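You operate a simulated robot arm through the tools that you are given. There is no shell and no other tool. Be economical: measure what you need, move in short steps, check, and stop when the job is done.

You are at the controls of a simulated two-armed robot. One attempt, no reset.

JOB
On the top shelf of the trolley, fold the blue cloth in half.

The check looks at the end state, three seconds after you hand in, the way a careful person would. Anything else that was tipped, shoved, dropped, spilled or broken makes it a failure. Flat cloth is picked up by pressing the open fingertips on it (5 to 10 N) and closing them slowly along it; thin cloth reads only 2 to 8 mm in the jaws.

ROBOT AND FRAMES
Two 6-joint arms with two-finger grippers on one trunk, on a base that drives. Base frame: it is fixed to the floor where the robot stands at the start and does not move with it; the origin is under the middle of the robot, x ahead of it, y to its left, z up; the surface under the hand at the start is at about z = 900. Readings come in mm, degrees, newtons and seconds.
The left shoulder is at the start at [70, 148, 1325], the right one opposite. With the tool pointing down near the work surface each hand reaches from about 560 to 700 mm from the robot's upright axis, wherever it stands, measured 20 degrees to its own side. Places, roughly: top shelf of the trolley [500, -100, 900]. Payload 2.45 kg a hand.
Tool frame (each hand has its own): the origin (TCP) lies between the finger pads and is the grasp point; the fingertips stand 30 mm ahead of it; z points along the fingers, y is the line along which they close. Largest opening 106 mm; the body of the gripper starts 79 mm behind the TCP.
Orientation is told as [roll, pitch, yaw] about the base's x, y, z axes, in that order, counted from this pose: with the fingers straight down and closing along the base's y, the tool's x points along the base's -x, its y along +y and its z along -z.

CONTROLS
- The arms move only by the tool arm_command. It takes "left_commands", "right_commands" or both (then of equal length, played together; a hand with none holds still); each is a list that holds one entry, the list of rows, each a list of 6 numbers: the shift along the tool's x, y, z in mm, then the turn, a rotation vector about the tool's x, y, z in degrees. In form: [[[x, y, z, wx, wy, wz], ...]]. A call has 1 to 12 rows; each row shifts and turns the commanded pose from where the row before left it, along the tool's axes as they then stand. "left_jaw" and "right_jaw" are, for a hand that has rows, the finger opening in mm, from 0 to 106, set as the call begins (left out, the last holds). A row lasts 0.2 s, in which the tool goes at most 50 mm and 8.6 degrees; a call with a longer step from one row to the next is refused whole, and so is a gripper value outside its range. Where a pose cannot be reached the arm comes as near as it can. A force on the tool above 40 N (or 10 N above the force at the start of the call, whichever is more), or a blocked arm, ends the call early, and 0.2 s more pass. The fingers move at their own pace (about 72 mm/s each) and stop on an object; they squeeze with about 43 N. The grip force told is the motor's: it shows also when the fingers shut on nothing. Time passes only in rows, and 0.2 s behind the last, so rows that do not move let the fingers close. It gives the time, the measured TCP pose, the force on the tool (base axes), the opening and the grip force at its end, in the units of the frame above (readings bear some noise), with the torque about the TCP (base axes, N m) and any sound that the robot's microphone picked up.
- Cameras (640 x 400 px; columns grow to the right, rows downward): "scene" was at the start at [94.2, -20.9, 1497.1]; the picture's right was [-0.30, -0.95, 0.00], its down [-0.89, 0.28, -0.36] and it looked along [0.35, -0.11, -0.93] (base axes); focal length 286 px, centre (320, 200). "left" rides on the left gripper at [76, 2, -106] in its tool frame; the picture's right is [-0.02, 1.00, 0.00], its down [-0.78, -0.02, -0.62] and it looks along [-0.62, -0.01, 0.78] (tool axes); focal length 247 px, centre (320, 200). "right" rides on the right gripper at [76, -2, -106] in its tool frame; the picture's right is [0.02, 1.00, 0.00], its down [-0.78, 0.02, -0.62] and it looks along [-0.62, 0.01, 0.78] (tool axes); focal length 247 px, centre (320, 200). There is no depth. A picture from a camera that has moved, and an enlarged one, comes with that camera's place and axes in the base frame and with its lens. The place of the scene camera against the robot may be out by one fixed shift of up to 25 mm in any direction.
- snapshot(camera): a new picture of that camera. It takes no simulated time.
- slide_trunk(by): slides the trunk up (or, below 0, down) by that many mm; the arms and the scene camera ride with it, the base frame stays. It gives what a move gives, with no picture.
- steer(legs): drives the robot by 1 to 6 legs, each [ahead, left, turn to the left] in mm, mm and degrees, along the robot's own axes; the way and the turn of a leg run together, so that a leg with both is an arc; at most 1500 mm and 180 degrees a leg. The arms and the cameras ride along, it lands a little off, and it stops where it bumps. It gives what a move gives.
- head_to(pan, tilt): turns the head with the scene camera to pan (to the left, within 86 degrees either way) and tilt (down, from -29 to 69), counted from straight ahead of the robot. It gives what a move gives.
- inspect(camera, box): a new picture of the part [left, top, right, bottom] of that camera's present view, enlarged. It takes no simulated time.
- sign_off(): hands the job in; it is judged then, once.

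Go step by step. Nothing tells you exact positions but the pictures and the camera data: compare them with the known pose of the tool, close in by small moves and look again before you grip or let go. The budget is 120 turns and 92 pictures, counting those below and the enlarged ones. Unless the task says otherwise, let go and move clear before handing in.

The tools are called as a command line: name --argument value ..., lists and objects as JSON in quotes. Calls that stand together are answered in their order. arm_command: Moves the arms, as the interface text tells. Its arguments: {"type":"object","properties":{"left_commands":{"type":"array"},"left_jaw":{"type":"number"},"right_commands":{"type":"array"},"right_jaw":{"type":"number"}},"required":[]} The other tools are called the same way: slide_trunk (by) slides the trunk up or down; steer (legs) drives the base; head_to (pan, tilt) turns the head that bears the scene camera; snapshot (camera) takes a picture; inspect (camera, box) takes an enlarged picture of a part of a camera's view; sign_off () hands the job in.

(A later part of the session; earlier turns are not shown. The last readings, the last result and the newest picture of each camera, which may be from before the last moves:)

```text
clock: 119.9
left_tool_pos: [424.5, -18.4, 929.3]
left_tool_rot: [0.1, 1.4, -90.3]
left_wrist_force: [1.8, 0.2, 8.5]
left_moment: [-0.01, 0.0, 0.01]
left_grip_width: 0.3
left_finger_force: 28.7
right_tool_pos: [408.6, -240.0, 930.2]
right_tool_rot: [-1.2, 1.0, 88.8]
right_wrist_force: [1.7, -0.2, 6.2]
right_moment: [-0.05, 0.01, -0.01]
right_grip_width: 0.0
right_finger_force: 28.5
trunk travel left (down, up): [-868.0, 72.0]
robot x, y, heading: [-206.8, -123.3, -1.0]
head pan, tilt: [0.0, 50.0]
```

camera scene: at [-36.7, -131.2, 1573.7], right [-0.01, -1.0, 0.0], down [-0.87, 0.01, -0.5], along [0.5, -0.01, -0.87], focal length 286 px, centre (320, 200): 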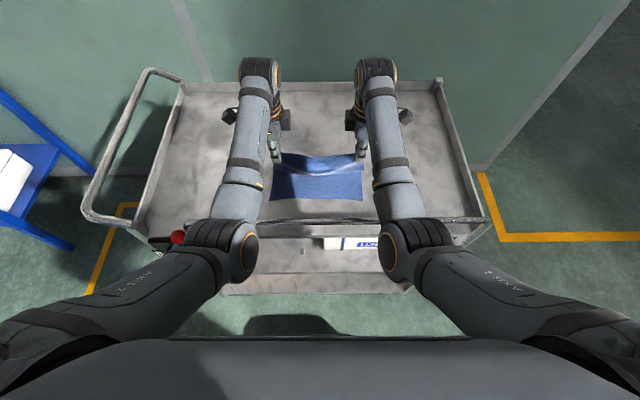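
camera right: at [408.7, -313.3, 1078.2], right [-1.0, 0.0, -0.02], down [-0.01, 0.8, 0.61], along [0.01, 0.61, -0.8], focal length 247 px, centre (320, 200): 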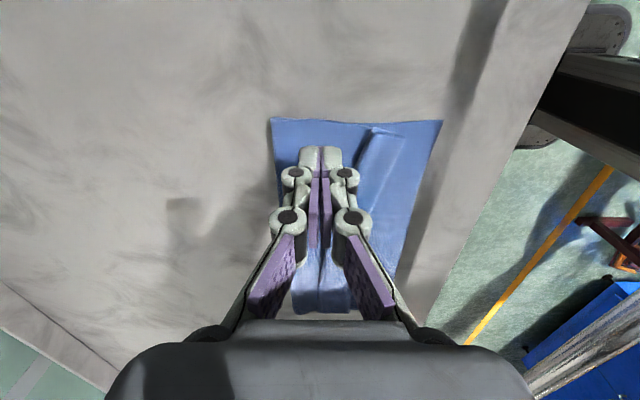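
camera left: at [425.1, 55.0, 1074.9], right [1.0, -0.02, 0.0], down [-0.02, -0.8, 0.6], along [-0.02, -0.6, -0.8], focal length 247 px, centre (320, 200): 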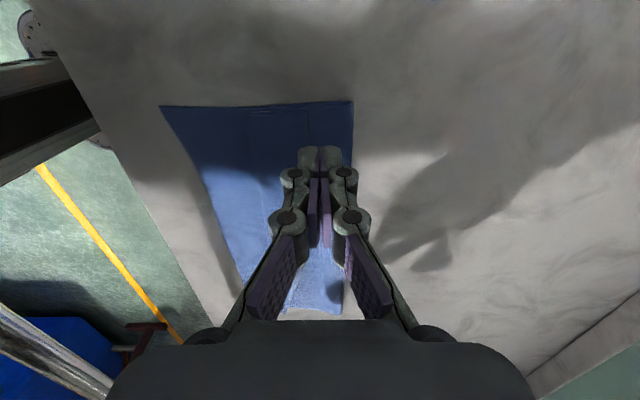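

Pressed at 8.5 N and 6.2 N. Now I'll open while shifting the hand so the rear finger holds and the front finger pushes the roll.

arm_command --left_commands '[[[0, -6, 0, 0, 0, 0]]]' --right_commands '[[[0, 6, 0, 0, 0, 0]]]' --left_jaw 12 --right_jaw 12

arm_command --left_commands '[[[0, -6, 0, 0, 0, 0]]]' --right_commands '[[[0, 6, 0, 0, 0, 0]]]' --left_jaw 24 --right_jaw 24

arm_command --left_commands '[[[0, -6, 0, 0, 0, 0]]]' --right_commands '[[[0, 6, 0, 0, 0, 0]]]' --left_jaw 36 --right_jaw 36

arm_command --left_commands '[[[0, -6, 0, 0, 0, 0]]]' --right_commands '[[[0, 6, 0, 0, 0, 0]]]' --left_jaw 48 --right_jaw 48

inspect --camera "left" --box '[140, 60, 420, 235]'

inspect --camera "right" --box '[220, 60, 500, 235]'

```text
clock: 120.3
left_tool_pos: [415.7, -17.9, 931.0]
left_tool_rot: [0.1, 1.4, -90.0]
left_wrist_force: [1.4, -0.2, 10.1]
left_moment: [-0.06, -0.12, 0.01]
left_grip_width: 12.5
left_finger_force: 0.0
right_tool_pos: [401.2, -240.4, 930.8]
right_tool_rot: [-1.3, 1.1, 88.8]
right_wrist_force: [1.4, 0.2, 9.8]
right_moment: [-0.04, -0.13, 0.0]
right_grip_width: 12.3
right_finger_force: 0.1
trunk travel left (down, up): [-868.0, 72.0]
robot x, y, heading: [-205.0, -125.5, -0.8]
head pan, tilt: [0.0, 50.0]
```

```text
clock: 120.7
left_tool_pos: [409.3, -17.0, 931.1]
left_tool_rot: [0.1, 1.4, -90.1]
left_wrist_force: [1.1, -0.6, 10.3]
left_moment: [-0.02, -0.13, -0.02]
left_grip_width: 23.2
left_finger_force: 0.1
right_tool_pos: [395.1, -239.3, 930.6]
right_tool_rot: [-1.3, 1.2, 88.6]
right_wrist_force: [0.2, 0.9, 10.6]
right_moment: [-0.01, -0.22, 0.0]
right_grip_width: 24.9
right_finger_force: 3.4
trunk travel left (down, up): [-868.0, 72.0]
robot x, y, heading: [-210.1, -127.7, -0.6]
head pan, tilt: [0.0, 50.0]
```

```text
clock: 121.1
left_tool_pos: [402.3, -17.6, 929.8]
left_tool_rot: [0.1, 1.4, -90.2]
left_wrist_force: [-0.4, -0.1, 7.3]
left_moment: [-0.02, -0.1, 0.02]
left_grip_width: 39.3
left_finger_force: 2.6
right_tool_pos: [388.4, -240.1, 928.8]
right_tool_rot: [-1.1, 1.2, 88.8]
right_wrist_force: [-0.3, 0.2, 8.7]
right_moment: [-0.04, -0.13, 0.01]
right_grip_width: 39.7
right_finger_force: 3.1
trunk travel left (down, up): [-868.0, 72.0]
robot x, y, heading: [-205.6, -124.1, -0.6]
head pan, tilt: [0.0, 50.0]
```

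```text
clock: 121.5
left_tool_pos: [397.3, -18.9, 928.3]
left_tool_rot: [-0.1, 1.5, -90.2]
left_wrist_force: [1.0, -0.5, 3.5]
left_moment: [0.0, -0.07, 0.0]
left_grip_width: 51.3
left_finger_force: 2.3
right_tool_pos: [383.0, -238.5, 929.2]
right_tool_rot: [-1.2, 1.2, 88.8]
right_wrist_force: [-0.4, -0.6, 6.4]
right_moment: [-0.01, -0.05, -0.03]
right_grip_width: 46.9
right_finger_force: 4.1
trunk travel left (down, up): [-868.0, 72.0]
robot x, y, heading: [-207.2, -123.0, -0.8]
head pan, tilt: [0.0, 50.0]
```

```text
2.29 times, centred on (280, 148) of left
camera zoom: at [399.4, 55.1, 1035.7], right [1.0, -0.02, 0.0], down [-0.02, -0.8, 0.6], along [-0.02, -0.6, -0.8], focal length 564 px, centre (411, 320)
```

zoom: 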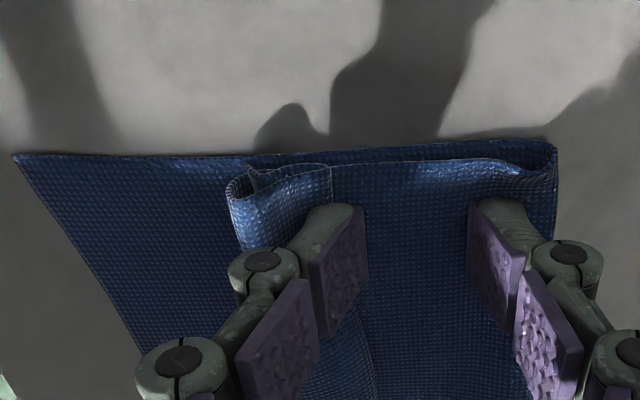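

```text
2.29 times, centred on (360, 148) of right
camera zoom: at [381.3, -312.8, 1036.9], right [-1.0, 0.0, -0.02], down [-0.01, 0.8, 0.61], along [0.01, 0.61, -0.8], focal length 564 px, centre (229, 320)
```

zoom: 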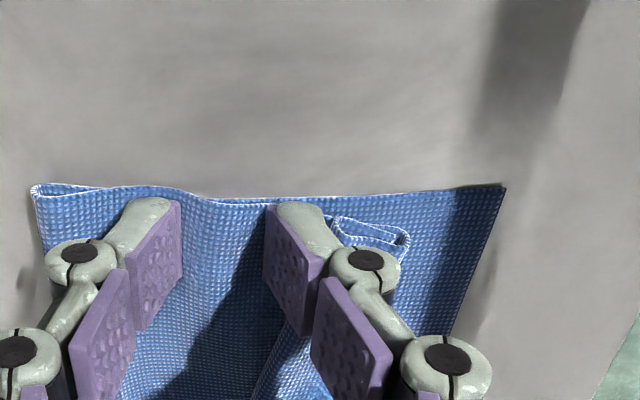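

The roll is unrolling while the layers hold. I'll continue.

arm_command --left_commands '[[[0, -5.5, 0, 0, 0, 0]]]' --right_commands '[[[0, 5.5, 0, 0, 0, 0]]]' --left_jaw 60 --right_jaw 60

arm_command --left_commands '[[[0, -5.5, 0, 0, 0, 0]]]' --right_commands '[[[0, 5.5, 0, 0, 0, 0]]]' --left_jaw 72 --right_jaw 72

arm_command --left_commands '[[[0, -5.5, 0, 0, 0, 0]]]' --right_commands '[[[0, 5.5, 0, 0, 0, 0]]]' --left_jaw 84 --right_jaw 84

arm_command --left_commands '[[[0, -5.5, 0, 0, 0, 0]]]' --right_commands '[[[0, 5.5, 0, 0, 0, 0]]]' --left_jaw 96 --right_jaw 96

inspect --camera "left" --box '[140, 60, 420, 235]'

inspect --camera "right" --box '[220, 60, 500, 235]'

```text
clock: 121.9
left_tool_pos: [393.3, -16.6, 929.3]
left_tool_rot: [-0.2, 1.4, -90.2]
left_wrist_force: [-0.1, -0.5, 2.5]
left_moment: [-0.01, -0.01, -0.03]
left_grip_width: 61.3
left_finger_force: 0.0
right_tool_pos: [377.3, -239.3, 929.0]
right_tool_rot: [-1.0, 1.1, 88.8]
right_wrist_force: [0.6, 0.0, 1.8]
right_moment: [-0.02, -0.03, 0.02]
right_grip_width: 61.5
right_finger_force: 0.1
trunk travel left (down, up): [-868.0, 72.0]
robot x, y, heading: [-202.1, -126.2, -0.4]
head pan, tilt: [0.0, 50.0]
```

```text
clock: 122.3
left_tool_pos: [388.1, -16.7, 927.8]
left_tool_rot: [-0.1, 1.3, -90.2]
left_wrist_force: [-0.5, -1.2, 0.2]
left_moment: [0.02, 0.0, -0.02]
left_grip_width: 72.0
left_finger_force: 0.0
right_tool_pos: [375.8, -239.8, 927.9]
right_tool_rot: [-1.2, 1.3, 88.8]
right_wrist_force: [1.0, 0.0, 0.2]
right_moment: [0.03, 0.03, 0.0]
right_grip_width: 71.8
right_finger_force: 0.0
trunk travel left (down, up): [-868.0, 72.0]
robot x, y, heading: [-209.5, -123.9, -0.5]
head pan, tilt: [0.0, 50.0]
```

```text
clock: 122.7
left_tool_pos: [384.0, -17.5, 927.8]
left_tool_rot: [-0.2, 1.4, -90.1]
left_wrist_force: [0.7, -0.4, -1.0]
left_moment: [0.0, -0.02, 0.01]
left_grip_width: 84.0
left_finger_force: 0.1
right_tool_pos: [368.6, -240.0, 927.8]
right_tool_rot: [-0.9, 1.2, 88.6]
right_wrist_force: [-0.6, 0.0, -0.1]
right_moment: [-0.02, -0.05, 0.0]
right_grip_width: 83.9
right_finger_force: 0.1
trunk travel left (down, up): [-868.0, 72.0]
robot x, y, heading: [-209.1, -124.4, -0.6]
head pan, tilt: [0.0, 50.0]
```

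```text
clock: 123.1
left_tool_pos: [377.6, -17.6, 927.7]
left_tool_rot: [-0.1, 1.3, -90.1]
left_wrist_force: [0.7, -0.4, -0.4]
left_moment: [0.03, -0.03, -0.01]
left_grip_width: 96.1
left_finger_force: 0.0
right_tool_pos: [362.9, -238.9, 928.1]
right_tool_rot: [-1.1, 1.2, 88.8]
right_wrist_force: [-0.1, -0.2, -1.2]
right_moment: [-0.01, -0.01, 0.0]
right_grip_width: 95.7
right_finger_force: 0.2
trunk travel left (down, up): [-868.0, 72.0]
robot x, y, heading: [-206.6, -122.3, -0.7]
head pan, tilt: [0.0, 50.0]
```

```text
2.29 times, centred on (280, 148) of left
camera zoom: at [378.6, 55.4, 1036.4], right [1.0, -0.02, 0.0], down [-0.02, -0.8, 0.6], along [-0.02, -0.6, -0.8], focal length 564 px, centre (411, 320)
```

zoom: 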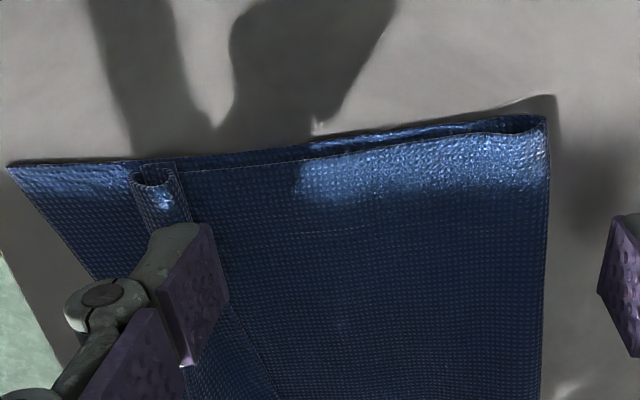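

```text
2.29 times, centred on (360, 148) of right
camera zoom: at [360.5, -312.0, 1036.9], right [-1.0, 0.0, -0.02], down [-0.01, 0.8, 0.61], along [0.01, 0.61, -0.8], focal length 564 px, centre (229, 320)
```

zoom: 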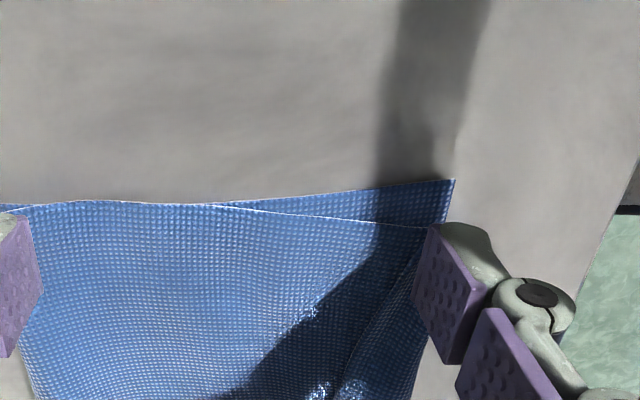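

The right side is fully unrolled; the left has only a ~15 mm roll left at x≈308–322. I'll lift, back the base 60 mm for room and look.

slide_trunk --by 45

steer --legs '[[-70, 0, 0]]'

arm_command --left_commands '[[[0, 14, 0, 0, 0, 0], [0, 14, 0, 0, 0, 0]]]' --right_commands '[[[15, 0, 0, 0, 0, 0], [15, 0, 0, 0, 0, 0]]]' --left_jaw 0 --right_jaw 0

snapshot --camera "left"

inspect --camera "scene" --box '[200, 140, 440, 290]'

```text
clock: 124.0
left_tool_pos: [378.6, -17.9, 973.4]
left_tool_rot: [-0.1, 1.4, -90.2]
left_wrist_force: [1.1, -0.2, 0.1]
left_moment: [0.02, 0.01, -0.01]
left_grip_width: 96.0
left_finger_force: 0.1
right_tool_pos: [362.9, -237.8, 972.6]
right_tool_rot: [-1.0, 1.1, 88.8]
right_wrist_force: [-0.4, -0.1, 0.0]
right_moment: [0.0, -0.02, 0.0]
right_grip_width: 96.2
right_finger_force: 0.2
trunk travel left (down, up): [-913.0, 27.0]
robot x, y, heading: [-206.4, -125.8, -0.9]
head pan, tilt: [0.0, 50.0]
```

```text
clock: 125.0
left_tool_pos: [313.9, -17.3, 970.9]
left_tool_rot: [-0.4, 1.4, -90.1]
left_wrist_force: [0.9, -0.5, -0.4]
left_moment: [0.01, 0.09, -0.01]
left_grip_width: 95.8
left_finger_force: 0.0
right_tool_pos: [298.6, -237.4, 970.9]
right_tool_rot: [-0.7, 1.1, 88.7]
right_wrist_force: [0.7, -0.7, 0.0]
right_moment: [0.01, 0.01, -0.01]
right_grip_width: 96.2
right_finger_force: 0.0
trunk travel left (down, up): [-913.0, 27.0]
robot x, y, heading: [-274.7, -125.5, -0.8]
head pan, tilt: [0.0, 50.0]
```

```text
clock: 125.6
left_tool_pos: [340.6, -18.1, 972.4]
left_tool_rot: [-0.2, 1.3, -90.1]
left_wrist_force: [0.3, 0.1, 0.8]
left_moment: [0.03, 0.05, 0.0]
left_grip_width: 15.8
left_finger_force: 3.1
right_tool_pos: [294.8, -269.3, 972.0]
right_tool_rot: [-0.8, 1.0, 88.8]
right_wrist_force: [0.8, 0.1, -0.1]
right_moment: [-0.02, 0.08, -0.03]
right_grip_width: 15.5
right_finger_force: 2.2
trunk travel left (down, up): [-913.0, 27.0]
robot x, y, heading: [-277.6, -121.0, -0.4]
head pan, tilt: [0.0, 50.0]
```

```text
19 pictures are left
camera left: at [341.1, 55.3, 1079.4], right [1.0, -0.02, 0.0], down [-0.02, -0.8, 0.6], along [-0.02, -0.6, -0.8], focal length 247 px, centre (320, 200)
```

left: 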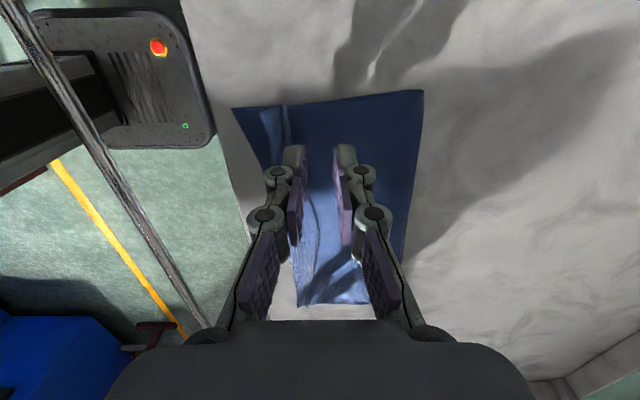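

```text
2.67 times, centred on (320, 215) of scene
camera zoom: at [-152.4, -130.8, 1633.5], right [-0.01, -1.0, 0.0], down [-0.77, 0.01, -0.64], along [0.64, -0.01, -0.77], focal length 763 px, centre (320, 160)
```

zoom: 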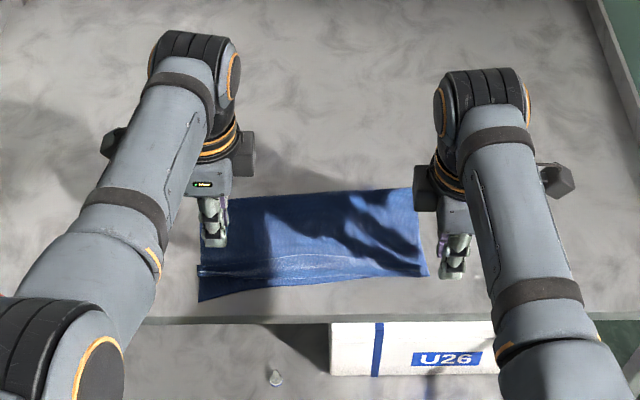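

The fold looks good; a narrow roll remains along the left part of the top edge (x≈298–316) and the bottom edge shows about 20 mm there. I'll unroll it with the left hand while keeping the right hand up.

arm_command --left_commands '[[[0, -4, 0, 0, 0, 0], [0, -5, 0, 0, 0, 0], [0, 0, 0, 0, 0, 0]]]' --right_commands '[[[0, 0, -20, 0, 0, 0], [0, 0, -20, 0, 0, 0], [0, 0, 0, 0, 0, 0]]]' --left_jaw 0 --right_jaw 0

slide_trunk --by -39

arm_command --left_commands '[[[0, 0, 1, 0, 0, 0], [0, 0, 1, 0, 0, 0], [0, 0, 0, 0, 0, 0]]]'

```text
clock: 126.4
left_tool_pos: [326.1, -16.8, 974.6]
left_tool_rot: [-0.1, 1.5, -90.3]
left_wrist_force: [-1.3, 0.4, 0.3]
left_moment: [0.01, -0.01, 0.02]
left_grip_width: 0.0
left_finger_force: 28.2
right_tool_pos: [292.0, -266.7, 1015.4]
right_tool_rot: [-1.1, 1.2, 88.8]
right_wrist_force: [0.0, 0.2, 0.0]
right_moment: [0.01, -0.03, 0.01]
right_grip_width: 0.0
right_finger_force: 28.6
trunk travel left (down, up): [-913.0, 27.0]
robot x, y, heading: [-276.5, -121.0, -0.5]
head pan, tilt: [0.0, 50.0]
```

```text
clock: 127.3
left_tool_pos: [327.6, -16.3, 935.3]
left_tool_rot: [0.1, 1.5, -90.1]
left_wrist_force: [-0.8, -0.1, 0.1]
left_moment: [-0.02, 0.01, 0.03]
left_grip_width: 0.1
left_finger_force: 28.9
right_tool_pos: [292.1, -267.4, 975.6]
right_tool_rot: [-1.1, 1.1, 88.8]
right_wrist_force: [-0.2, -0.6, -0.6]
right_moment: [0.0, 0.01, 0.0]
right_grip_width: 0.2
right_finger_force: 28.2
trunk travel left (down, up): [-874.0, 66.0]
robot x, y, heading: [-277.4, -124.5, -0.8]
head pan, tilt: [0.0, 50.0]
```

```text
clock: 128.1
left_tool_pos: [326.8, -15.7, 932.4]
left_tool_rot: [0.1, 1.5, -90.1]
left_wrist_force: [-0.7, -0.2, 0.2]
left_moment: [0.01, -0.01, 0.02]
left_grip_width: 0.1
left_finger_force: 28.2
right_tool_pos: [292.5, -267.7, 974.8]
right_tool_rot: [-1.1, 1.1, 88.7]
right_wrist_force: [-0.2, -0.2, -1.0]
right_moment: [0.01, -0.01, -0.03]
right_grip_width: 0.0
right_finger_force: 28.5
trunk travel left (down, up): [-874.0, 66.0]
robot x, y, heading: [-276.2, -126.6, -0.8]
head pan, tilt: [0.0, 50.0]
```

arm_command --left_commands '[[[0, 1, 1, 0, 0, 0], [0, 1, 1, 0, 0, 0], [0, 0, 1, 0, 0, 0], [0, 0, 0, 0, 0, 0]]]'

arm_command --left_commands '[[[0, 0, 0.7, 0, 0, 0], [0, 0, 0, 0, 0, 0]]]'

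```text
clock: 129.1
left_tool_pos: [329.8, -17.5, 930.7]
left_tool_rot: [0.1, 1.4, -90.1]
left_wrist_force: [-1.2, 0.1, 6.5]
left_moment: [0.0, 0.04, 0.0]
left_grip_width: 0.0
left_finger_force: 28.6
right_tool_pos: [291.8, -266.5, 975.8]
right_tool_rot: [-1.1, 1.1, 88.8]
right_wrist_force: [-0.2, -0.4, -0.2]
right_moment: [-0.01, -0.01, 0.02]
right_grip_width: 0.0
right_finger_force: 28.7
trunk travel left (down, up): [-874.0, 66.0]
robot x, y, heading: [-275.3, -123.8, -0.6]
head pan, tilt: [0.0, 50.0]
```

```text
clock: 129.7
left_tool_pos: [328.6, -16.3, 929.3]
left_tool_rot: [0.1, 1.4, -90.1]
left_wrist_force: [0.7, 0.4, 9.9]
left_moment: [-0.02, 0.06, -0.04]
left_grip_width: 0.0
left_finger_force: 28.4
right_tool_pos: [291.2, -266.8, 974.9]
right_tool_rot: [-1.1, 1.1, 88.9]
right_wrist_force: [-0.3, 0.0, -1.1]
right_moment: [-0.02, -0.03, -0.01]
right_grip_width: 0.0
right_finger_force: 28.4
trunk travel left (down, up): [-874.0, 66.0]
robot x, y, heading: [-277.1, -127.7, -0.6]
head pan, tilt: [0.0, 50.0]
```

arm_command --left_commands '[[[0, -6, 0, 0, 0, 0]]]' --left_jaw 12

arm_command --left_commands '[[[0, -6, 0, 0, 0, 0]]]' --left_jaw 24

arm_command --left_commands '[[[0, -6, 0, 0, 0, 0]]]' --left_jaw 36

inspect --camera "left" --box '[160, 60, 440, 235]'

```text
clock: 130.1
left_tool_pos: [322.7, -16.3, 930.8]
left_tool_rot: [0.2, 1.4, -90.2]
left_wrist_force: [1.3, 0.3, 12.5]
left_moment: [0.04, -0.22, -0.02]
left_grip_width: 12.7
left_finger_force: 0.0
right_tool_pos: [291.3, -268.1, 976.3]
right_tool_rot: [-1.3, 1.1, 88.8]
right_wrist_force: [0.6, -0.1, 0.3]
right_moment: [-0.01, 0.01, -0.02]
right_grip_width: 0.0
right_finger_force: 28.3
trunk travel left (down, up): [-874.0, 66.0]
robot x, y, heading: [-278.1, -122.3, -0.7]
head pan, tilt: [0.0, 50.0]
```

```text
clock: 130.5
left_tool_pos: [315.2, -17.0, 931.8]
left_tool_rot: [0.1, 1.4, -90.1]
left_wrist_force: [2.1, -0.3, 17.7]
left_moment: [0.04, -0.26, 0.01]
left_grip_width: 24.7
left_finger_force: 0.0
right_tool_pos: [291.4, -268.1, 976.6]
right_tool_rot: [-1.2, 1.2, 88.8]
right_wrist_force: [0.1, -0.5, -0.3]
right_moment: [0.01, -0.02, 0.01]
right_grip_width: 0.1
right_finger_force: 28.3
trunk travel left (down, up): [-874.0, 66.0]
robot x, y, heading: [-276.0, -122.5, -0.9]
head pan, tilt: [0.0, 50.0]
```

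```text
clock: 130.9
left_tool_pos: [309.0, -17.0, 928.0]
left_tool_rot: [-0.2, 1.3, -90.1]
left_wrist_force: [0.5, -0.3, 9.3]
left_moment: [-0.01, -0.08, 0.02]
left_grip_width: 40.4
left_finger_force: 2.9
right_tool_pos: [291.1, -267.2, 976.0]
right_tool_rot: [-1.0, 1.1, 88.7]
right_wrist_force: [0.0, 0.0, 0.7]
right_moment: [0.0, -0.01, 0.0]
right_grip_width: 0.1
right_finger_force: 28.8
trunk travel left (down, up): [-874.0, 66.0]
robot x, y, heading: [-277.8, -126.7, -0.7]
head pan, tilt: [0.0, 50.0]
```

```text
2.29 times, centred on (300, 148) of left
camera zoom: at [310.6, 56.0, 1036.3], right [1.0, -0.02, 0.0], down [-0.02, -0.8, 0.6], along [-0.02, -0.6, -0.8], focal length 564 px, centre (366, 320)
```

zoom: 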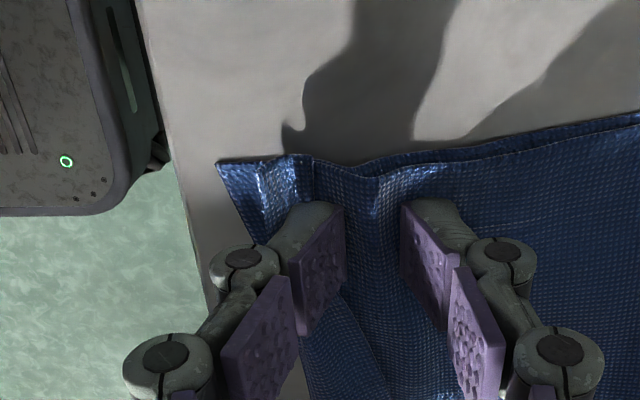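

The roll is close to the near corner. I'll lift the left hand away and look at the whole cloth.

arm_command --left_commands '[[[0, 0, -20, 0, 0, 0], [10, 0, -30, 0, 0, 0], [20, 10, -30, 0, 0, 0], [20, 10, 0, 0, 0, 0]]]'

snapshot --camera "left"

inspect --camera "scene" --box '[220, 160, 420, 285]'

```text
clock: 131.9
left_tool_pos: [332.2, 32.1, 1009.4]
left_tool_rot: [-0.3, 1.4, -90.1]
left_wrist_force: [-0.2, 0.2, -0.2]
left_moment: [-0.04, 0.02, 0.01]
left_grip_width: 35.9
left_finger_force: 0.1
right_tool_pos: [292.6, -267.3, 974.6]
right_tool_rot: [-1.1, 1.2, 88.8]
right_wrist_force: [0.6, -0.4, 0.7]
right_moment: [0.01, -0.02, 0.01]
right_grip_width: 0.1
right_finger_force: 28.2
trunk travel left (down, up): [-874.0, 66.0]
robot x, y, heading: [-276.7, -125.3, -0.7]
head pan, tilt: [0.0, 50.0]
```

```text
16 pictures are left
camera left: at [333.1, 105.0, 1116.8], right [1.0, -0.02, 0.0], down [-0.02, -0.8, 0.6], along [-0.02, -0.6, -0.8], focal length 247 px, centre (320, 200)
```

left: 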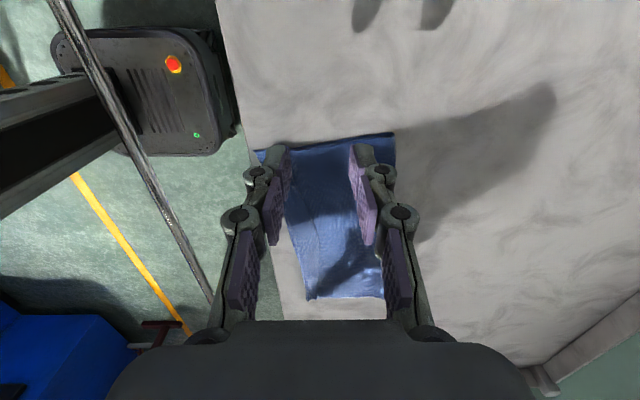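

```text
3.20 times, centred on (320, 222) of scene
camera zoom: at [-156.5, -128.5, 1594.9], right [-0.01, -1.0, 0.0], down [-0.77, 0.01, -0.64], along [0.64, -0.01, -0.77], focal length 916 px, centre (320, 128)
```

zoom: 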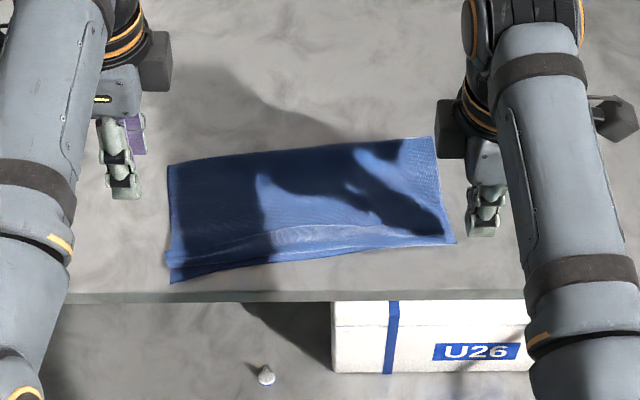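

It now looks like a neat half fold, with top and bottom edges close together. I'll zoom in on the near edge.

inspect --camera "scene" --box '[268, 195, 368, 258]'

```text
6.35 times, centred on (318, 226) of scene
camera zoom: at [-156.5, -128.5, 1594.9], right [-0.01, -1.0, 0.0], down [-0.77, 0.01, -0.64], along [0.64, -0.01, -0.77], focal length 1816 px, centre (333, 32)
```

zoom: 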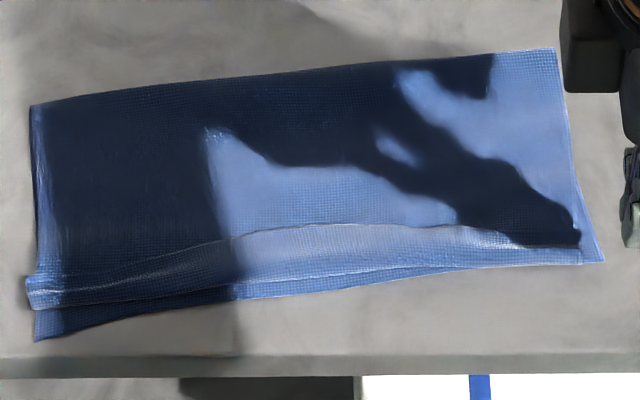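

The top edge's hem is still flipped back ~25 mm on the left half. I'll hold the cloth down in the middle with the right hand and use the closed left fingertips, without pressing, to push the hem over toward the near edge.

arm_command --right_commands '[[[-28.4, -10.6, 0, 0, 0, 0], [-28.4, -10.6, 0, 0, 0, 0], [-28.4, -10.6, 0, 0, 0, 0], [-28.4, -10.6, 0, 0, 0, 0], [-28.4, -10.6, 0, 0, 0, 0], [0, 0, 20, 0, 0, 0], [0, 0, 16, 0, 0, 0], [0, 0, 0, 0, 0, 0]]]' --left_commands '[[[-24, -5, 0, 0, 0, 0], [-24, -4, 0, 0, 0, 0], [0, -3, 20, 0, 0, 0], [0, 0, 20, 0, 0, 0], [0, 0, 15, 0, 0, 0], [0, 0, 10, 0, 0, 0], [0, 0, 5, 0, 0, 0], [0, 0, 0, 0, 0, 0]]]' --left_jaw 0

arm_command --right_commands '[[[0, 0, 4, 0, 0, 0], [0, 0, 2, 0, 0, 0], [0, 0, 1, 0, 0, 0], [0, 0, 0, 0, 0, 0]]]'

inspect --camera "left" --box '[160, 60, 440, 235]'

```text
clock: 133.7
left_tool_pos: [319.5, -15.4, 939.4]
left_tool_rot: [-0.1, 1.4, -90.1]
left_wrist_force: [1.0, 0.2, -0.4]
left_moment: [0.03, 0.01, -0.01]
left_grip_width: 0.0
left_finger_force: 28.2
right_tool_pos: [332.3, -143.6, 944.0]
right_tool_rot: [-1.1, 1.2, 88.7]
right_wrist_force: [0.1, -0.1, -0.1]
right_moment: [0.01, -0.01, 0.01]
right_grip_width: 0.0
right_finger_force: 28.9
right hand out of reach, approached as far as the arm can: row 5, 6, 7
trunk travel left (down, up): [-874.0, 66.0]
robot x, y, heading: [-275.7, -124.0, -0.6]
head pan, tilt: [0.0, 50.0]
```

```text
clock: 134.7
left_tool_pos: [319.8, -14.7, 939.2]
left_tool_rot: [-0.2, 1.3, -90.1]
left_wrist_force: [-0.4, 0.7, -0.4]
left_moment: [-0.02, -0.02, 0.0]
left_grip_width: 0.0
left_finger_force: 28.9
right_tool_pos: [331.0, -142.4, 937.5]
right_tool_rot: [-1.1, 1.1, 88.7]
right_wrist_force: [0.2, 0.1, -0.4]
right_moment: [0.0, -0.02, 0.0]
right_grip_width: 0.2
right_finger_force: 28.5
trunk travel left (down, up): [-874.0, 66.0]
robot x, y, heading: [-272.0, -122.3, -0.8]
head pan, tilt: [0.0, 50.0]
```

```text
2.29 times, centred on (300, 148) of left
camera zoom: at [320.3, 58.0, 1046.4], right [1.0, -0.02, 0.0], down [-0.02, -0.8, 0.6], along [-0.02, -0.6, -0.8], focal length 564 px, centre (366, 320)
```

zoom: 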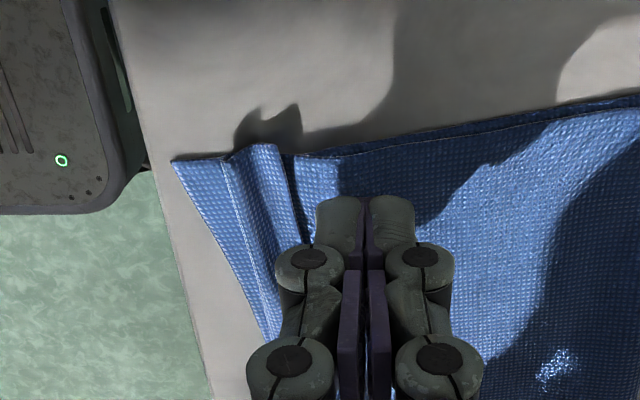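

The near-left corner is only ~5 mm from the shelf edge, so I'll first slide the whole folded cloth forward by pressing with both closed hands and moving +x. I'll press gently first.

arm_command --right_commands '[[[0, 0, 3, 0, 0, 0], [0, 0, 2, 0, 0, 0], [0, 0, 1, 0, 0, 0], [0, 0, 0, 0, 0, 0]]]' --left_commands '[[[0, 4, 4, 0, 0, 0], [0, 4, 2, 0, 0, 0], [0, 4, 2, 0, 0, 0], [0, 0, 0, 0, 0, 0]]]'

arm_command --right_commands '[[[0, 0, 1, 0, 0, 0], [0, 0, 1, 0, 0, 0], [0, 0, 0, 0, 0, 0]]]' --left_commands '[[[0, 0, 1, 0, 0, 0], [0, 0, 1, 0, 0, 0], [0, 0, 0, 0, 0, 0]]]'

```text
clock: 135.7
left_tool_pos: [331.7, -14.2, 931.1]
left_tool_rot: [-0.1, 1.4, -90.2]
left_wrist_force: [-0.4, 0.1, 1.0]
left_moment: [-0.01, 0.0, -0.04]
left_grip_width: 0.0
left_finger_force: 28.4
right_tool_pos: [328.3, -145.2, 932.9]
right_tool_rot: [-1.0, 1.2, 88.7]
right_wrist_force: [0.3, 0.2, 0.0]
right_moment: [0.03, 0.0, -0.01]
right_grip_width: 0.0
right_finger_force: 28.7
right hand out of reach, approached as far as the arm can: row 2
trunk travel left (down, up): [-874.0, 66.0]
robot x, y, heading: [-273.9, -127.2, -0.9]
head pan, tilt: [0.0, 50.0]
```

```text
clock: 136.5
left_tool_pos: [331.0, -15.0, 930.2]
left_tool_rot: [0.0, 1.4, -90.2]
left_wrist_force: [0.6, -0.6, 4.4]
left_moment: [0.0, -0.01, 0.0]
left_grip_width: 0.0
left_finger_force: 28.4
right_tool_pos: [328.3, -145.7, 932.6]
right_tool_rot: [-1.1, 1.1, 88.8]
right_wrist_force: [0.6, -0.3, 0.5]
right_moment: [-0.01, 0.01, 0.01]
right_grip_width: 0.0
right_finger_force: 28.6
trunk travel left (down, up): [-874.0, 66.0]
robot x, y, heading: [-273.5, -123.6, -0.7]
head pan, tilt: [0.0, 50.0]
```

arm_command --right_commands '[[[10, 0, 0, 0, 0, 0], [10, 0, 1, 0, 0, 0], [0, 0, 1, 0, 0, 0], [0, 0, 1, 0, 0, 0], [0, 0, 0, 0, 0, 0]]]' --left_commands '[[[0, 0, 0, 0, 0, 0], [0, 0, 0.5, 0, 0, 0], [0, 0, 0.5, 0, 0, 0], [0, 0, 0.5, 0, 0, 0], [0, 0, 0, 0, 0, 0]]]'

arm_command --right_commands '[[[0, 0, 0.5, 0, 0, 0], [0, 0, 0, 0, 0, 0]]]' --left_commands '[[[0, 0, 0.3, 0, 0, 0], [0, 0, 0, 0, 0, 0]]]'

```text
clock: 137.7
left_tool_pos: [330.2, -15.1, 928.7]
left_tool_rot: [0.1, 1.5, -90.2]
left_wrist_force: [1.2, 0.1, 9.3]
left_moment: [-0.01, -0.04, -0.01]
left_grip_width: 0.0
left_finger_force: 29.1
right_tool_pos: [331.6, -162.5, 928.7]
right_tool_rot: [-1.3, 1.1, 88.9]
right_wrist_force: [0.6, 1.4, 11.3]
right_moment: [0.07, 0.08, 0.01]
right_grip_width: 0.1
right_finger_force: 28.8
right hand out of reach, approached as far as the arm can: row 2
trunk travel left (down, up): [-874.0, 66.0]
robot x, y, heading: [-278.3, -124.0, -0.6]
head pan, tilt: [0.0, 50.0]
```

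```text
clock: 138.3
left_tool_pos: [329.5, -15.3, 929.9]
left_tool_rot: [0.1, 1.5, -90.1]
left_wrist_force: [1.7, -1.9, 12.2]
left_moment: [-0.04, -0.01, 0.01]
left_grip_width: 0.1
left_finger_force: 29.0
right_tool_pos: [331.3, -162.9, 930.1]
right_tool_rot: [-1.3, 1.1, 88.8]
right_wrist_force: [2.7, 1.4, 15.9]
right_moment: [0.13, 0.03, -0.04]
right_grip_width: 0.0
right_finger_force: 28.8
trunk travel left (down, up): [-874.0, 66.0]
robot x, y, heading: [-275.6, -123.5, -0.8]
head pan, tilt: [0.0, 50.0]
```

Firm contact on both. I'll slide the cloth forward, more on the left to square it up.

arm_command --left_commands '[[[0, 6, 0, 0, 0, 0], [0, 6, 0, 0, 0, 0], [0, 6, 0, 0, 0, 0], [0, 6, 0, 0, 0, 0], [0, 6, 0, 0, 0, 0], [0, 6, 0, 0, 0, 0], [0, 6, 0, 0, 0, 0], [0, 6, 0, 0, 0, 0]]]' --right_commands '[[[0, -3.5, 0, 0, 0, 0], [0, -3.5, 0, 0, 0, 0], [0, -3.5, 0, 0, 0, 0], [0, -3.5, 0, 0, 0, 0], [0, -3.5, 0, 0, 0, 0], [0, -3.5, 0, 0, 0, 0], [0, -3.5, 0, 0, 0, 0], [0, -3.5, 0, 0, 0, 0]]]'

inspect --camera "scene" --box '[240, 170, 400, 270]'

```text
clock: 140.1
left_tool_pos: [353.6, -12.5, 930.7]
left_tool_rot: [0.0, 1.4, -90.0]
left_wrist_force: [0.6, -0.7, 1.4]
left_moment: [0.01, 0.02, 0.01]
left_grip_width: 0.2
left_finger_force: 28.8
left hand out of reach, approached as far as the arm can: row 4, 5, 6, 7, 8
right_tool_pos: [339.4, -175.0, 933.5]
right_tool_rot: [-1.0, 1.1, 88.7]
right_wrist_force: [-0.3, -0.3, -0.3]
right_moment: [0.01, 0.0, 0.02]
right_grip_width: 0.0
right_finger_force: 28.1
right hand out of reach, approached as far as the arm can: row 1, 3, 4, 5, 6, 7, 8
trunk travel left (down, up): [-874.0, 66.0]
robot x, y, heading: [-277.5, -125.7, -0.7]
head pan, tilt: [0.0, 50.0]
```

```text
4.00 times, centred on (320, 220) of scene
camera zoom: at [-157.9, -129.7, 1595.0], right [-0.01, -1.0, 0.0], down [-0.77, 0.01, -0.64], along [0.64, -0.01, -0.77], focal length 1144 px, centre (320, 120)
```

zoom: 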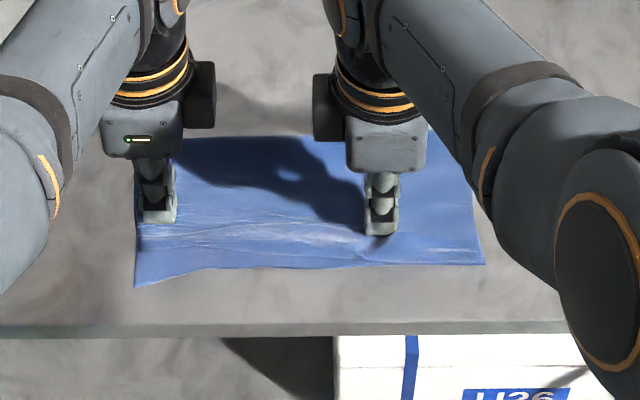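

The cloth is now squarer and clear of the shelf edge. I'll check the hem on the left from the left camera.

arm_command --left_commands '[[[0, 0, -4, 0, 0, 0], [0, 0, -4, 0, 0, 0], [0, 0, 0, 0, 0, 0]]]' --right_commands '[[[0, 2, 2, 0, 0, 0], [0, 0, 2, 0, 0, 0], [0, 0, 1, 0, 0, 0]]]'

inspect --camera "left" --box '[140, 60, 420, 235]'

```text
clock: 140.9
left_tool_pos: [353.9, -10.6, 938.6]
left_tool_rot: [-0.1, 1.4, -90.1]
left_wrist_force: [0.9, 0.9, 0.4]
left_moment: [0.0, 0.0, -0.01]
left_grip_width: 0.0
left_finger_force: 28.5
right_tool_pos: [337.9, -175.9, 930.8]
right_tool_rot: [-1.2, 1.1, 88.9]
right_wrist_force: [1.6, 0.1, 3.2]
right_moment: [0.03, 0.0, 0.02]
right_grip_width: 0.1
right_finger_force: 28.6
trunk travel left (down, up): [-874.0, 66.0]
robot x, y, heading: [-275.5, -121.7, -0.8]
head pan, tilt: [0.0, 50.0]
```

```text
2.29 times, centred on (280, 148) of left
camera zoom: at [354.8, 61.1, 1046.4], right [1.0, -0.02, 0.0], down [-0.02, -0.8, 0.6], along [-0.02, -0.6, -0.8], focal length 564 px, centre (411, 320)
```

zoom: 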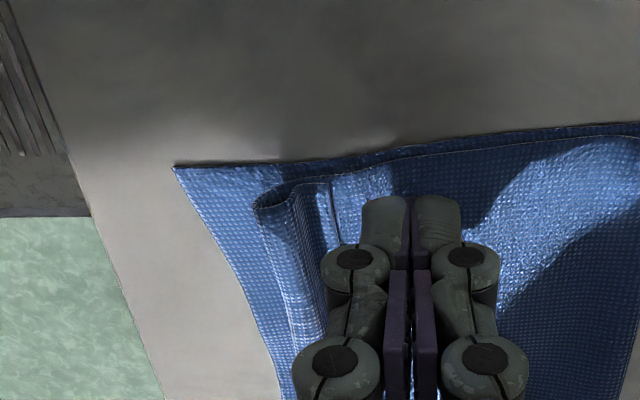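

The hem is now a simple 20 mm flip-back: its free edge is at x≈332, its turn at 312, and the bottom corner at 289. I'll press harder with the right, lightly touch with the left behind the free edge, and sweep.

arm_command --left_commands '[[[-3, -2, 3, 0, 0, 0], [-3, 0, 2, 0, 0, 0], [0, 0, 2, 0, 0, 0], [0, 0, 0.7, 0, 0, 0], [0, 0, 0, 0, 0, 0]]]' --right_commands '[[[0, 0, 1, 0, 0, 0], [0, 0, 0.5, 0, 0, 0], [0, 0, 0, 0, 0, 0], [0, 0, 0, 0, 0, 0], [0, 0, 0, 0, 0, 0]]]'

```text
clock: 142.1
left_tool_pos: [350.9, -18.2, 933.1]
left_tool_rot: [0.1, 1.4, -90.2]
left_wrist_force: [-0.5, 0.3, 0.3]
left_moment: [-0.02, 0.02, -0.03]
left_grip_width: 0.0
left_finger_force: 28.8
right_tool_pos: [334.9, -174.5, 929.1]
right_tool_rot: [-1.3, 1.1, 88.8]
right_wrist_force: [3.1, 0.8, 19.0]
right_moment: [0.14, 0.02, -0.04]
right_grip_width: 0.0
right_finger_force: 28.7
trunk travel left (down, up): [-874.0, 66.0]
robot x, y, heading: [-272.2, -124.4, -0.7]
head pan, tilt: [0.0, 50.0]
```

arm_command --left_commands '[[[0, 0, 1, 0, 0, 0], [0, 0, 0.7, 0, 0, 0], [0, 0, 0, 0, 0, 0]]]'

arm_command --left_commands '[[[0, -6, 0, 0, 0, 0], [0, -6, 0, 0, 0, 0], [0, -6, 0, 0, 0, 0], [0, -6, 0, 0, 0, 0], [0, -6, 0, 0, 0, 0], [0, -6, 0, 0, 0, 0], [0, -6, 0, 0, 0, 0]]]'

inspect --camera "left" --box '[180, 60, 460, 235]'

```text
clock: 142.9
left_tool_pos: [351.3, -17.5, 931.2]
left_tool_rot: [0.1, 1.5, -90.1]
left_wrist_force: [0.1, -0.3, -0.5]
left_moment: [-0.01, 0.0, 0.02]
left_grip_width: 0.0
left_finger_force: 28.9
right_tool_pos: [336.2, -175.7, 929.8]
right_tool_rot: [-1.3, 1.2, 88.7]
right_wrist_force: [3.9, 0.4, 22.5]
right_moment: [0.16, -0.02, -0.03]
right_grip_width: 0.0
right_finger_force: 28.2
trunk travel left (down, up): [-874.0, 66.0]
robot x, y, heading: [-275.4, -124.0, -0.6]
head pan, tilt: [0.0, 50.0]
```

```text
clock: 144.5
left_tool_pos: [308.5, -17.6, 931.2]
left_tool_rot: [0.1, 1.4, -90.1]
left_wrist_force: [-0.5, -0.3, -0.6]
left_moment: [0.03, 0.04, 0.01]
left_grip_width: 0.0
left_finger_force: 28.1
right_tool_pos: [335.5, -175.8, 928.9]
right_tool_rot: [-1.3, 1.2, 88.8]
right_wrist_force: [4.2, 0.9, 23.4]
right_moment: [0.16, 0.01, -0.05]
right_grip_width: 0.0
right_finger_force: 28.5
trunk travel left (down, up): [-874.0, 66.0]
robot x, y, heading: [-273.6, -124.8, -0.7]
head pan, tilt: [0.0, 50.0]
```

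```text
2.29 times, centred on (320, 148) of left
camera zoom: at [308.9, 55.3, 1039.2], right [1.0, -0.02, 0.0], down [-0.02, -0.8, 0.6], along [-0.01, -0.6, -0.8], focal length 564 px, centre (320, 320)
```

zoom: 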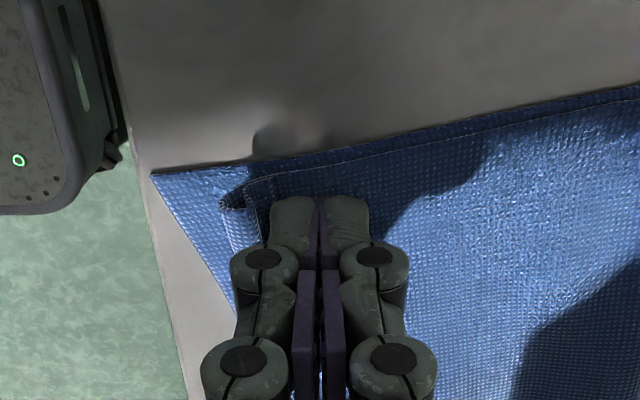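

Nearly there: only a small lip is left. One more short push.

arm_command --left_commands '[[[0, -6, -0.5, 0, 0, 0], [0, -6, 0, 0, 0, 0], [0, -5, 0, 0, 0, 0], [0, 0, 0, 0, 0, 0]]]'

inspect --camera "left" --box '[180, 60, 460, 235]'

```text
clock: 145.5
left_tool_pos: [291.6, -17.8, 931.3]
left_tool_rot: [0.0, 1.4, -90.2]
left_wrist_force: [-0.2, -0.3, -0.4]
left_moment: [0.0, -0.01, -0.01]
left_grip_width: 0.3
left_finger_force: 28.6
right_tool_pos: [335.0, -175.4, 930.0]
right_tool_rot: [-1.2, 1.2, 88.7]
right_wrist_force: [3.2, 0.4, 22.8]
right_moment: [0.18, -0.01, -0.03]
right_grip_width: 0.0
right_finger_force: 29.3
trunk travel left (down, up): [-874.0, 66.0]
robot x, y, heading: [-277.3, -126.8, -0.8]
head pan, tilt: [0.0, 50.0]
```

```text
2.29 times, centred on (320, 148) of left
camera zoom: at [291.8, 55.2, 1039.2], right [1.0, -0.02, 0.0], down [-0.02, -0.8, 0.6], along [-0.01, -0.6, -0.8], focal length 564 px, centre (320, 320)
```

zoom: 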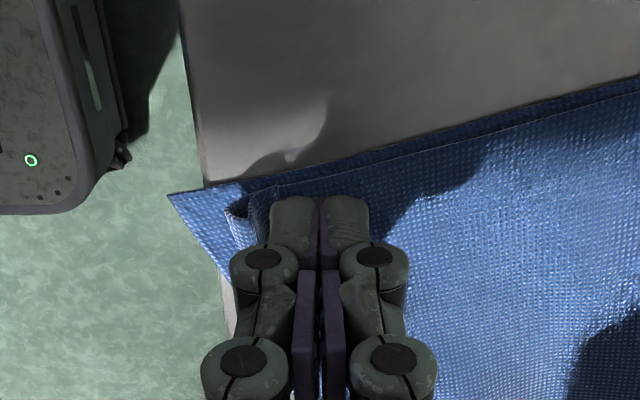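

The corner now overhangs the shelf edge slightly. I'll press and drag the left side back forward, pivoting around the right hand's hold.

arm_command --left_commands '[[[0, 3, 1, 0, 0, 0], [0, 3, 1, 0, 0, 0], [0, 0, 1, 0, 0, 0], [0, 0, 0.5, 0, 0, 0], [0, 0, 0, 0, 0, 0]]]'

arm_command --left_commands '[[[0, 0, 0.8, 0, 0, 0], [0, 0, 0, 0, 0, 0]]]' --right_commands '[[[0, 0, -0.7, 0, 0, 0], [0, 0, 0, 0, 0, 0]]]'

```text
clock: 146.7
left_tool_pos: [297.6, -18.1, 929.0]
left_tool_rot: [0.4, 1.5, -90.2]
left_wrist_force: [-3.3, 1.4, 19.4]
left_moment: [0.02, 0.17, -0.02]
left_grip_width: 0.2
left_finger_force: 28.6
right_tool_pos: [332.8, -174.4, 931.0]
right_tool_rot: [-1.2, 1.2, 88.8]
right_wrist_force: [2.2, 0.9, 13.1]
right_moment: [0.13, 0.04, -0.01]
right_grip_width: 0.0
right_finger_force: 29.5
trunk travel left (down, up): [-874.0, 66.0]
robot x, y, heading: [-275.2, -124.4, -0.6]
head pan, tilt: [0.0, 50.0]
```

```text
clock: 147.3
left_tool_pos: [297.7, -18.4, 930.4]
left_tool_rot: [0.4, 1.4, -90.1]
left_wrist_force: [-2.3, 2.6, 30.1]
left_moment: [0.02, 0.28, -0.04]
left_grip_width: 0.0
left_finger_force: 28.1
right_tool_pos: [332.0, -175.7, 931.3]
right_tool_rot: [-1.2, 1.2, 88.8]
right_wrist_force: [0.9, -0.4, 4.5]
right_moment: [0.02, 0.01, -0.02]
right_grip_width: 0.0
right_finger_force: 28.8
trunk travel left (down, up): [-874.0, 66.0]
robot x, y, heading: [-274.0, -126.1, -0.5]
head pan, tilt: [0.0, 50.0]
```

arm_command --left_commands '[[[0, 0, -1.2, 0, 0, 0], [0, 5, 0, 0, 0, 0], [0, 6, 0, 0, 0, 0], [0, 6, 0, 0, 0, 0], [0, 6, 0, 0, 0, 0], [0, 6, 0, 0, 0, 0], [0, 6, 0, 0, 0, 0], [0, 6, 0, 0, 0, 0]]]'

inspect --camera "left" --box '[140, 60, 420, 235]'

```text
clock: 149.1
left_tool_pos: [337.3, -17.3, 929.2]
left_tool_rot: [0.3, 1.3, -90.1]
left_wrist_force: [-4.8, 0.5, 25.1]
left_moment: [-0.06, 0.29, 0.02]
left_grip_width: 0.1
left_finger_force: 28.6
right_tool_pos: [333.4, -175.7, 931.1]
right_tool_rot: [-1.4, 1.1, 88.8]
right_wrist_force: [0.4, -0.1, 0.4]
right_moment: [0.02, 0.03, -0.04]
right_grip_width: 0.0
right_finger_force: 28.7
trunk travel left (down, up): [-874.0, 66.0]
robot x, y, heading: [-278.1, -122.7, -0.8]
head pan, tilt: [0.0, 50.0]
```

```text
2.29 times, centred on (280, 148) of left
camera zoom: at [338.3, 54.8, 1037.6], right [1.0, -0.02, 0.0], down [-0.02, -0.8, 0.6], along [-0.01, -0.6, -0.8], focal length 564 px, centre (411, 320)
```

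zoom: 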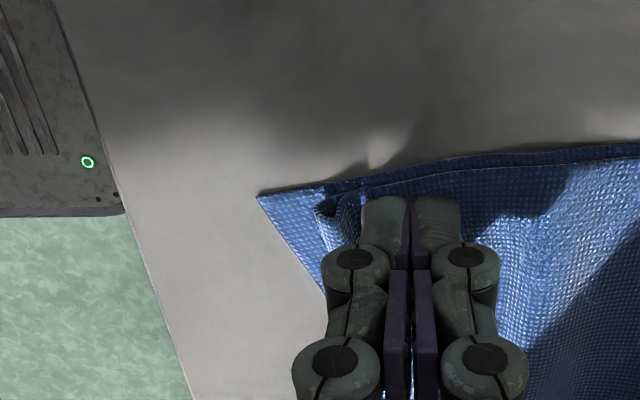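

The cloth is back on the shelf with ~35 mm margin and the remaining hem is ~13 mm. I'll do one more light sweep with a firm right hold, stopping short of the edge.

arm_command --left_commands '[[[0, 0, -2.2, 0, 0, 0], [0, 3, 0, 0, 0, 0], [0, 0, 0, 0, 0, 0]]]' --right_commands '[[[0, 0, 1, 0, 0, 0], [0, 0, 0.5, 0, 0, 0], [0, 0, 0, 0, 0, 0]]]'

arm_command --left_commands '[[[0, -6, 0, 0, 0, 0], [0, -6, 0, 0, 0, 0], [0, -6, 0, 0, 0, 0], [0, -6, 0, 0, 0, 0], [0, -6, 0, 0, 0, 0], [0, -6, 0, 0, 0, 0]]]'

inspect --camera "left" --box '[180, 60, 460, 235]'

```text
clock: 149.9
left_tool_pos: [340.6, -18.1, 931.3]
left_tool_rot: [0.1, 1.4, -90.1]
left_wrist_force: [-0.9, -0.3, 5.6]
left_moment: [0.0, 0.07, 0.03]
left_grip_width: 0.0
left_finger_force: 28.6
right_tool_pos: [335.7, -176.7, 930.0]
right_tool_rot: [-1.3, 1.1, 88.7]
right_wrist_force: [-1.1, 0.3, 14.9]
right_moment: [0.17, 0.1, 0.02]
right_grip_width: 0.0
right_finger_force: 28.4
trunk travel left (down, up): [-874.0, 66.0]
robot x, y, heading: [-277.1, -125.4, -0.7]
head pan, tilt: [0.0, 50.0]
```

```text
clock: 151.3
left_tool_pos: [305.1, -17.4, 931.3]
left_tool_rot: [0.1, 1.3, -90.1]
left_wrist_force: [-0.4, -0.4, 1.4]
left_moment: [-0.04, 0.01, 0.0]
left_grip_width: 0.1
left_finger_force: 29.1
right_tool_pos: [334.6, -175.3, 928.9]
right_tool_rot: [-1.4, 1.3, 88.7]
right_wrist_force: [0.1, 0.0, 24.3]
right_moment: [0.18, 0.11, -0.02]
right_grip_width: 0.0
right_finger_force: 28.5
trunk travel left (down, up): [-874.0, 66.0]
robot x, y, heading: [-274.6, -126.1, -0.7]
head pan, tilt: [0.0, 50.0]
```

```text
2.29 times, centred on (320, 148) of left
camera zoom: at [305.3, 55.2, 1038.7], right [1.0, -0.02, 0.0], down [-0.02, -0.8, 0.6], along [-0.01, -0.6, -0.8], focal length 564 px, centre (320, 320)
```

zoom: 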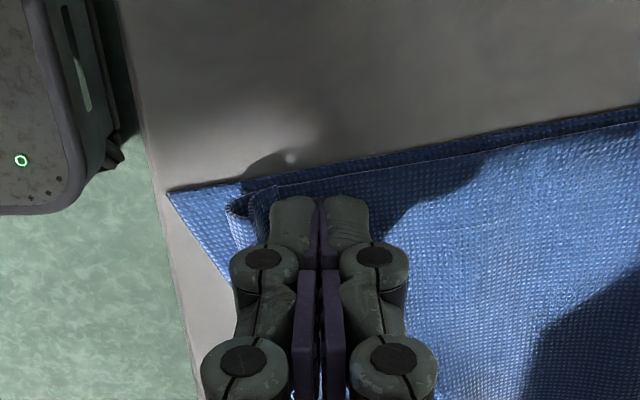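

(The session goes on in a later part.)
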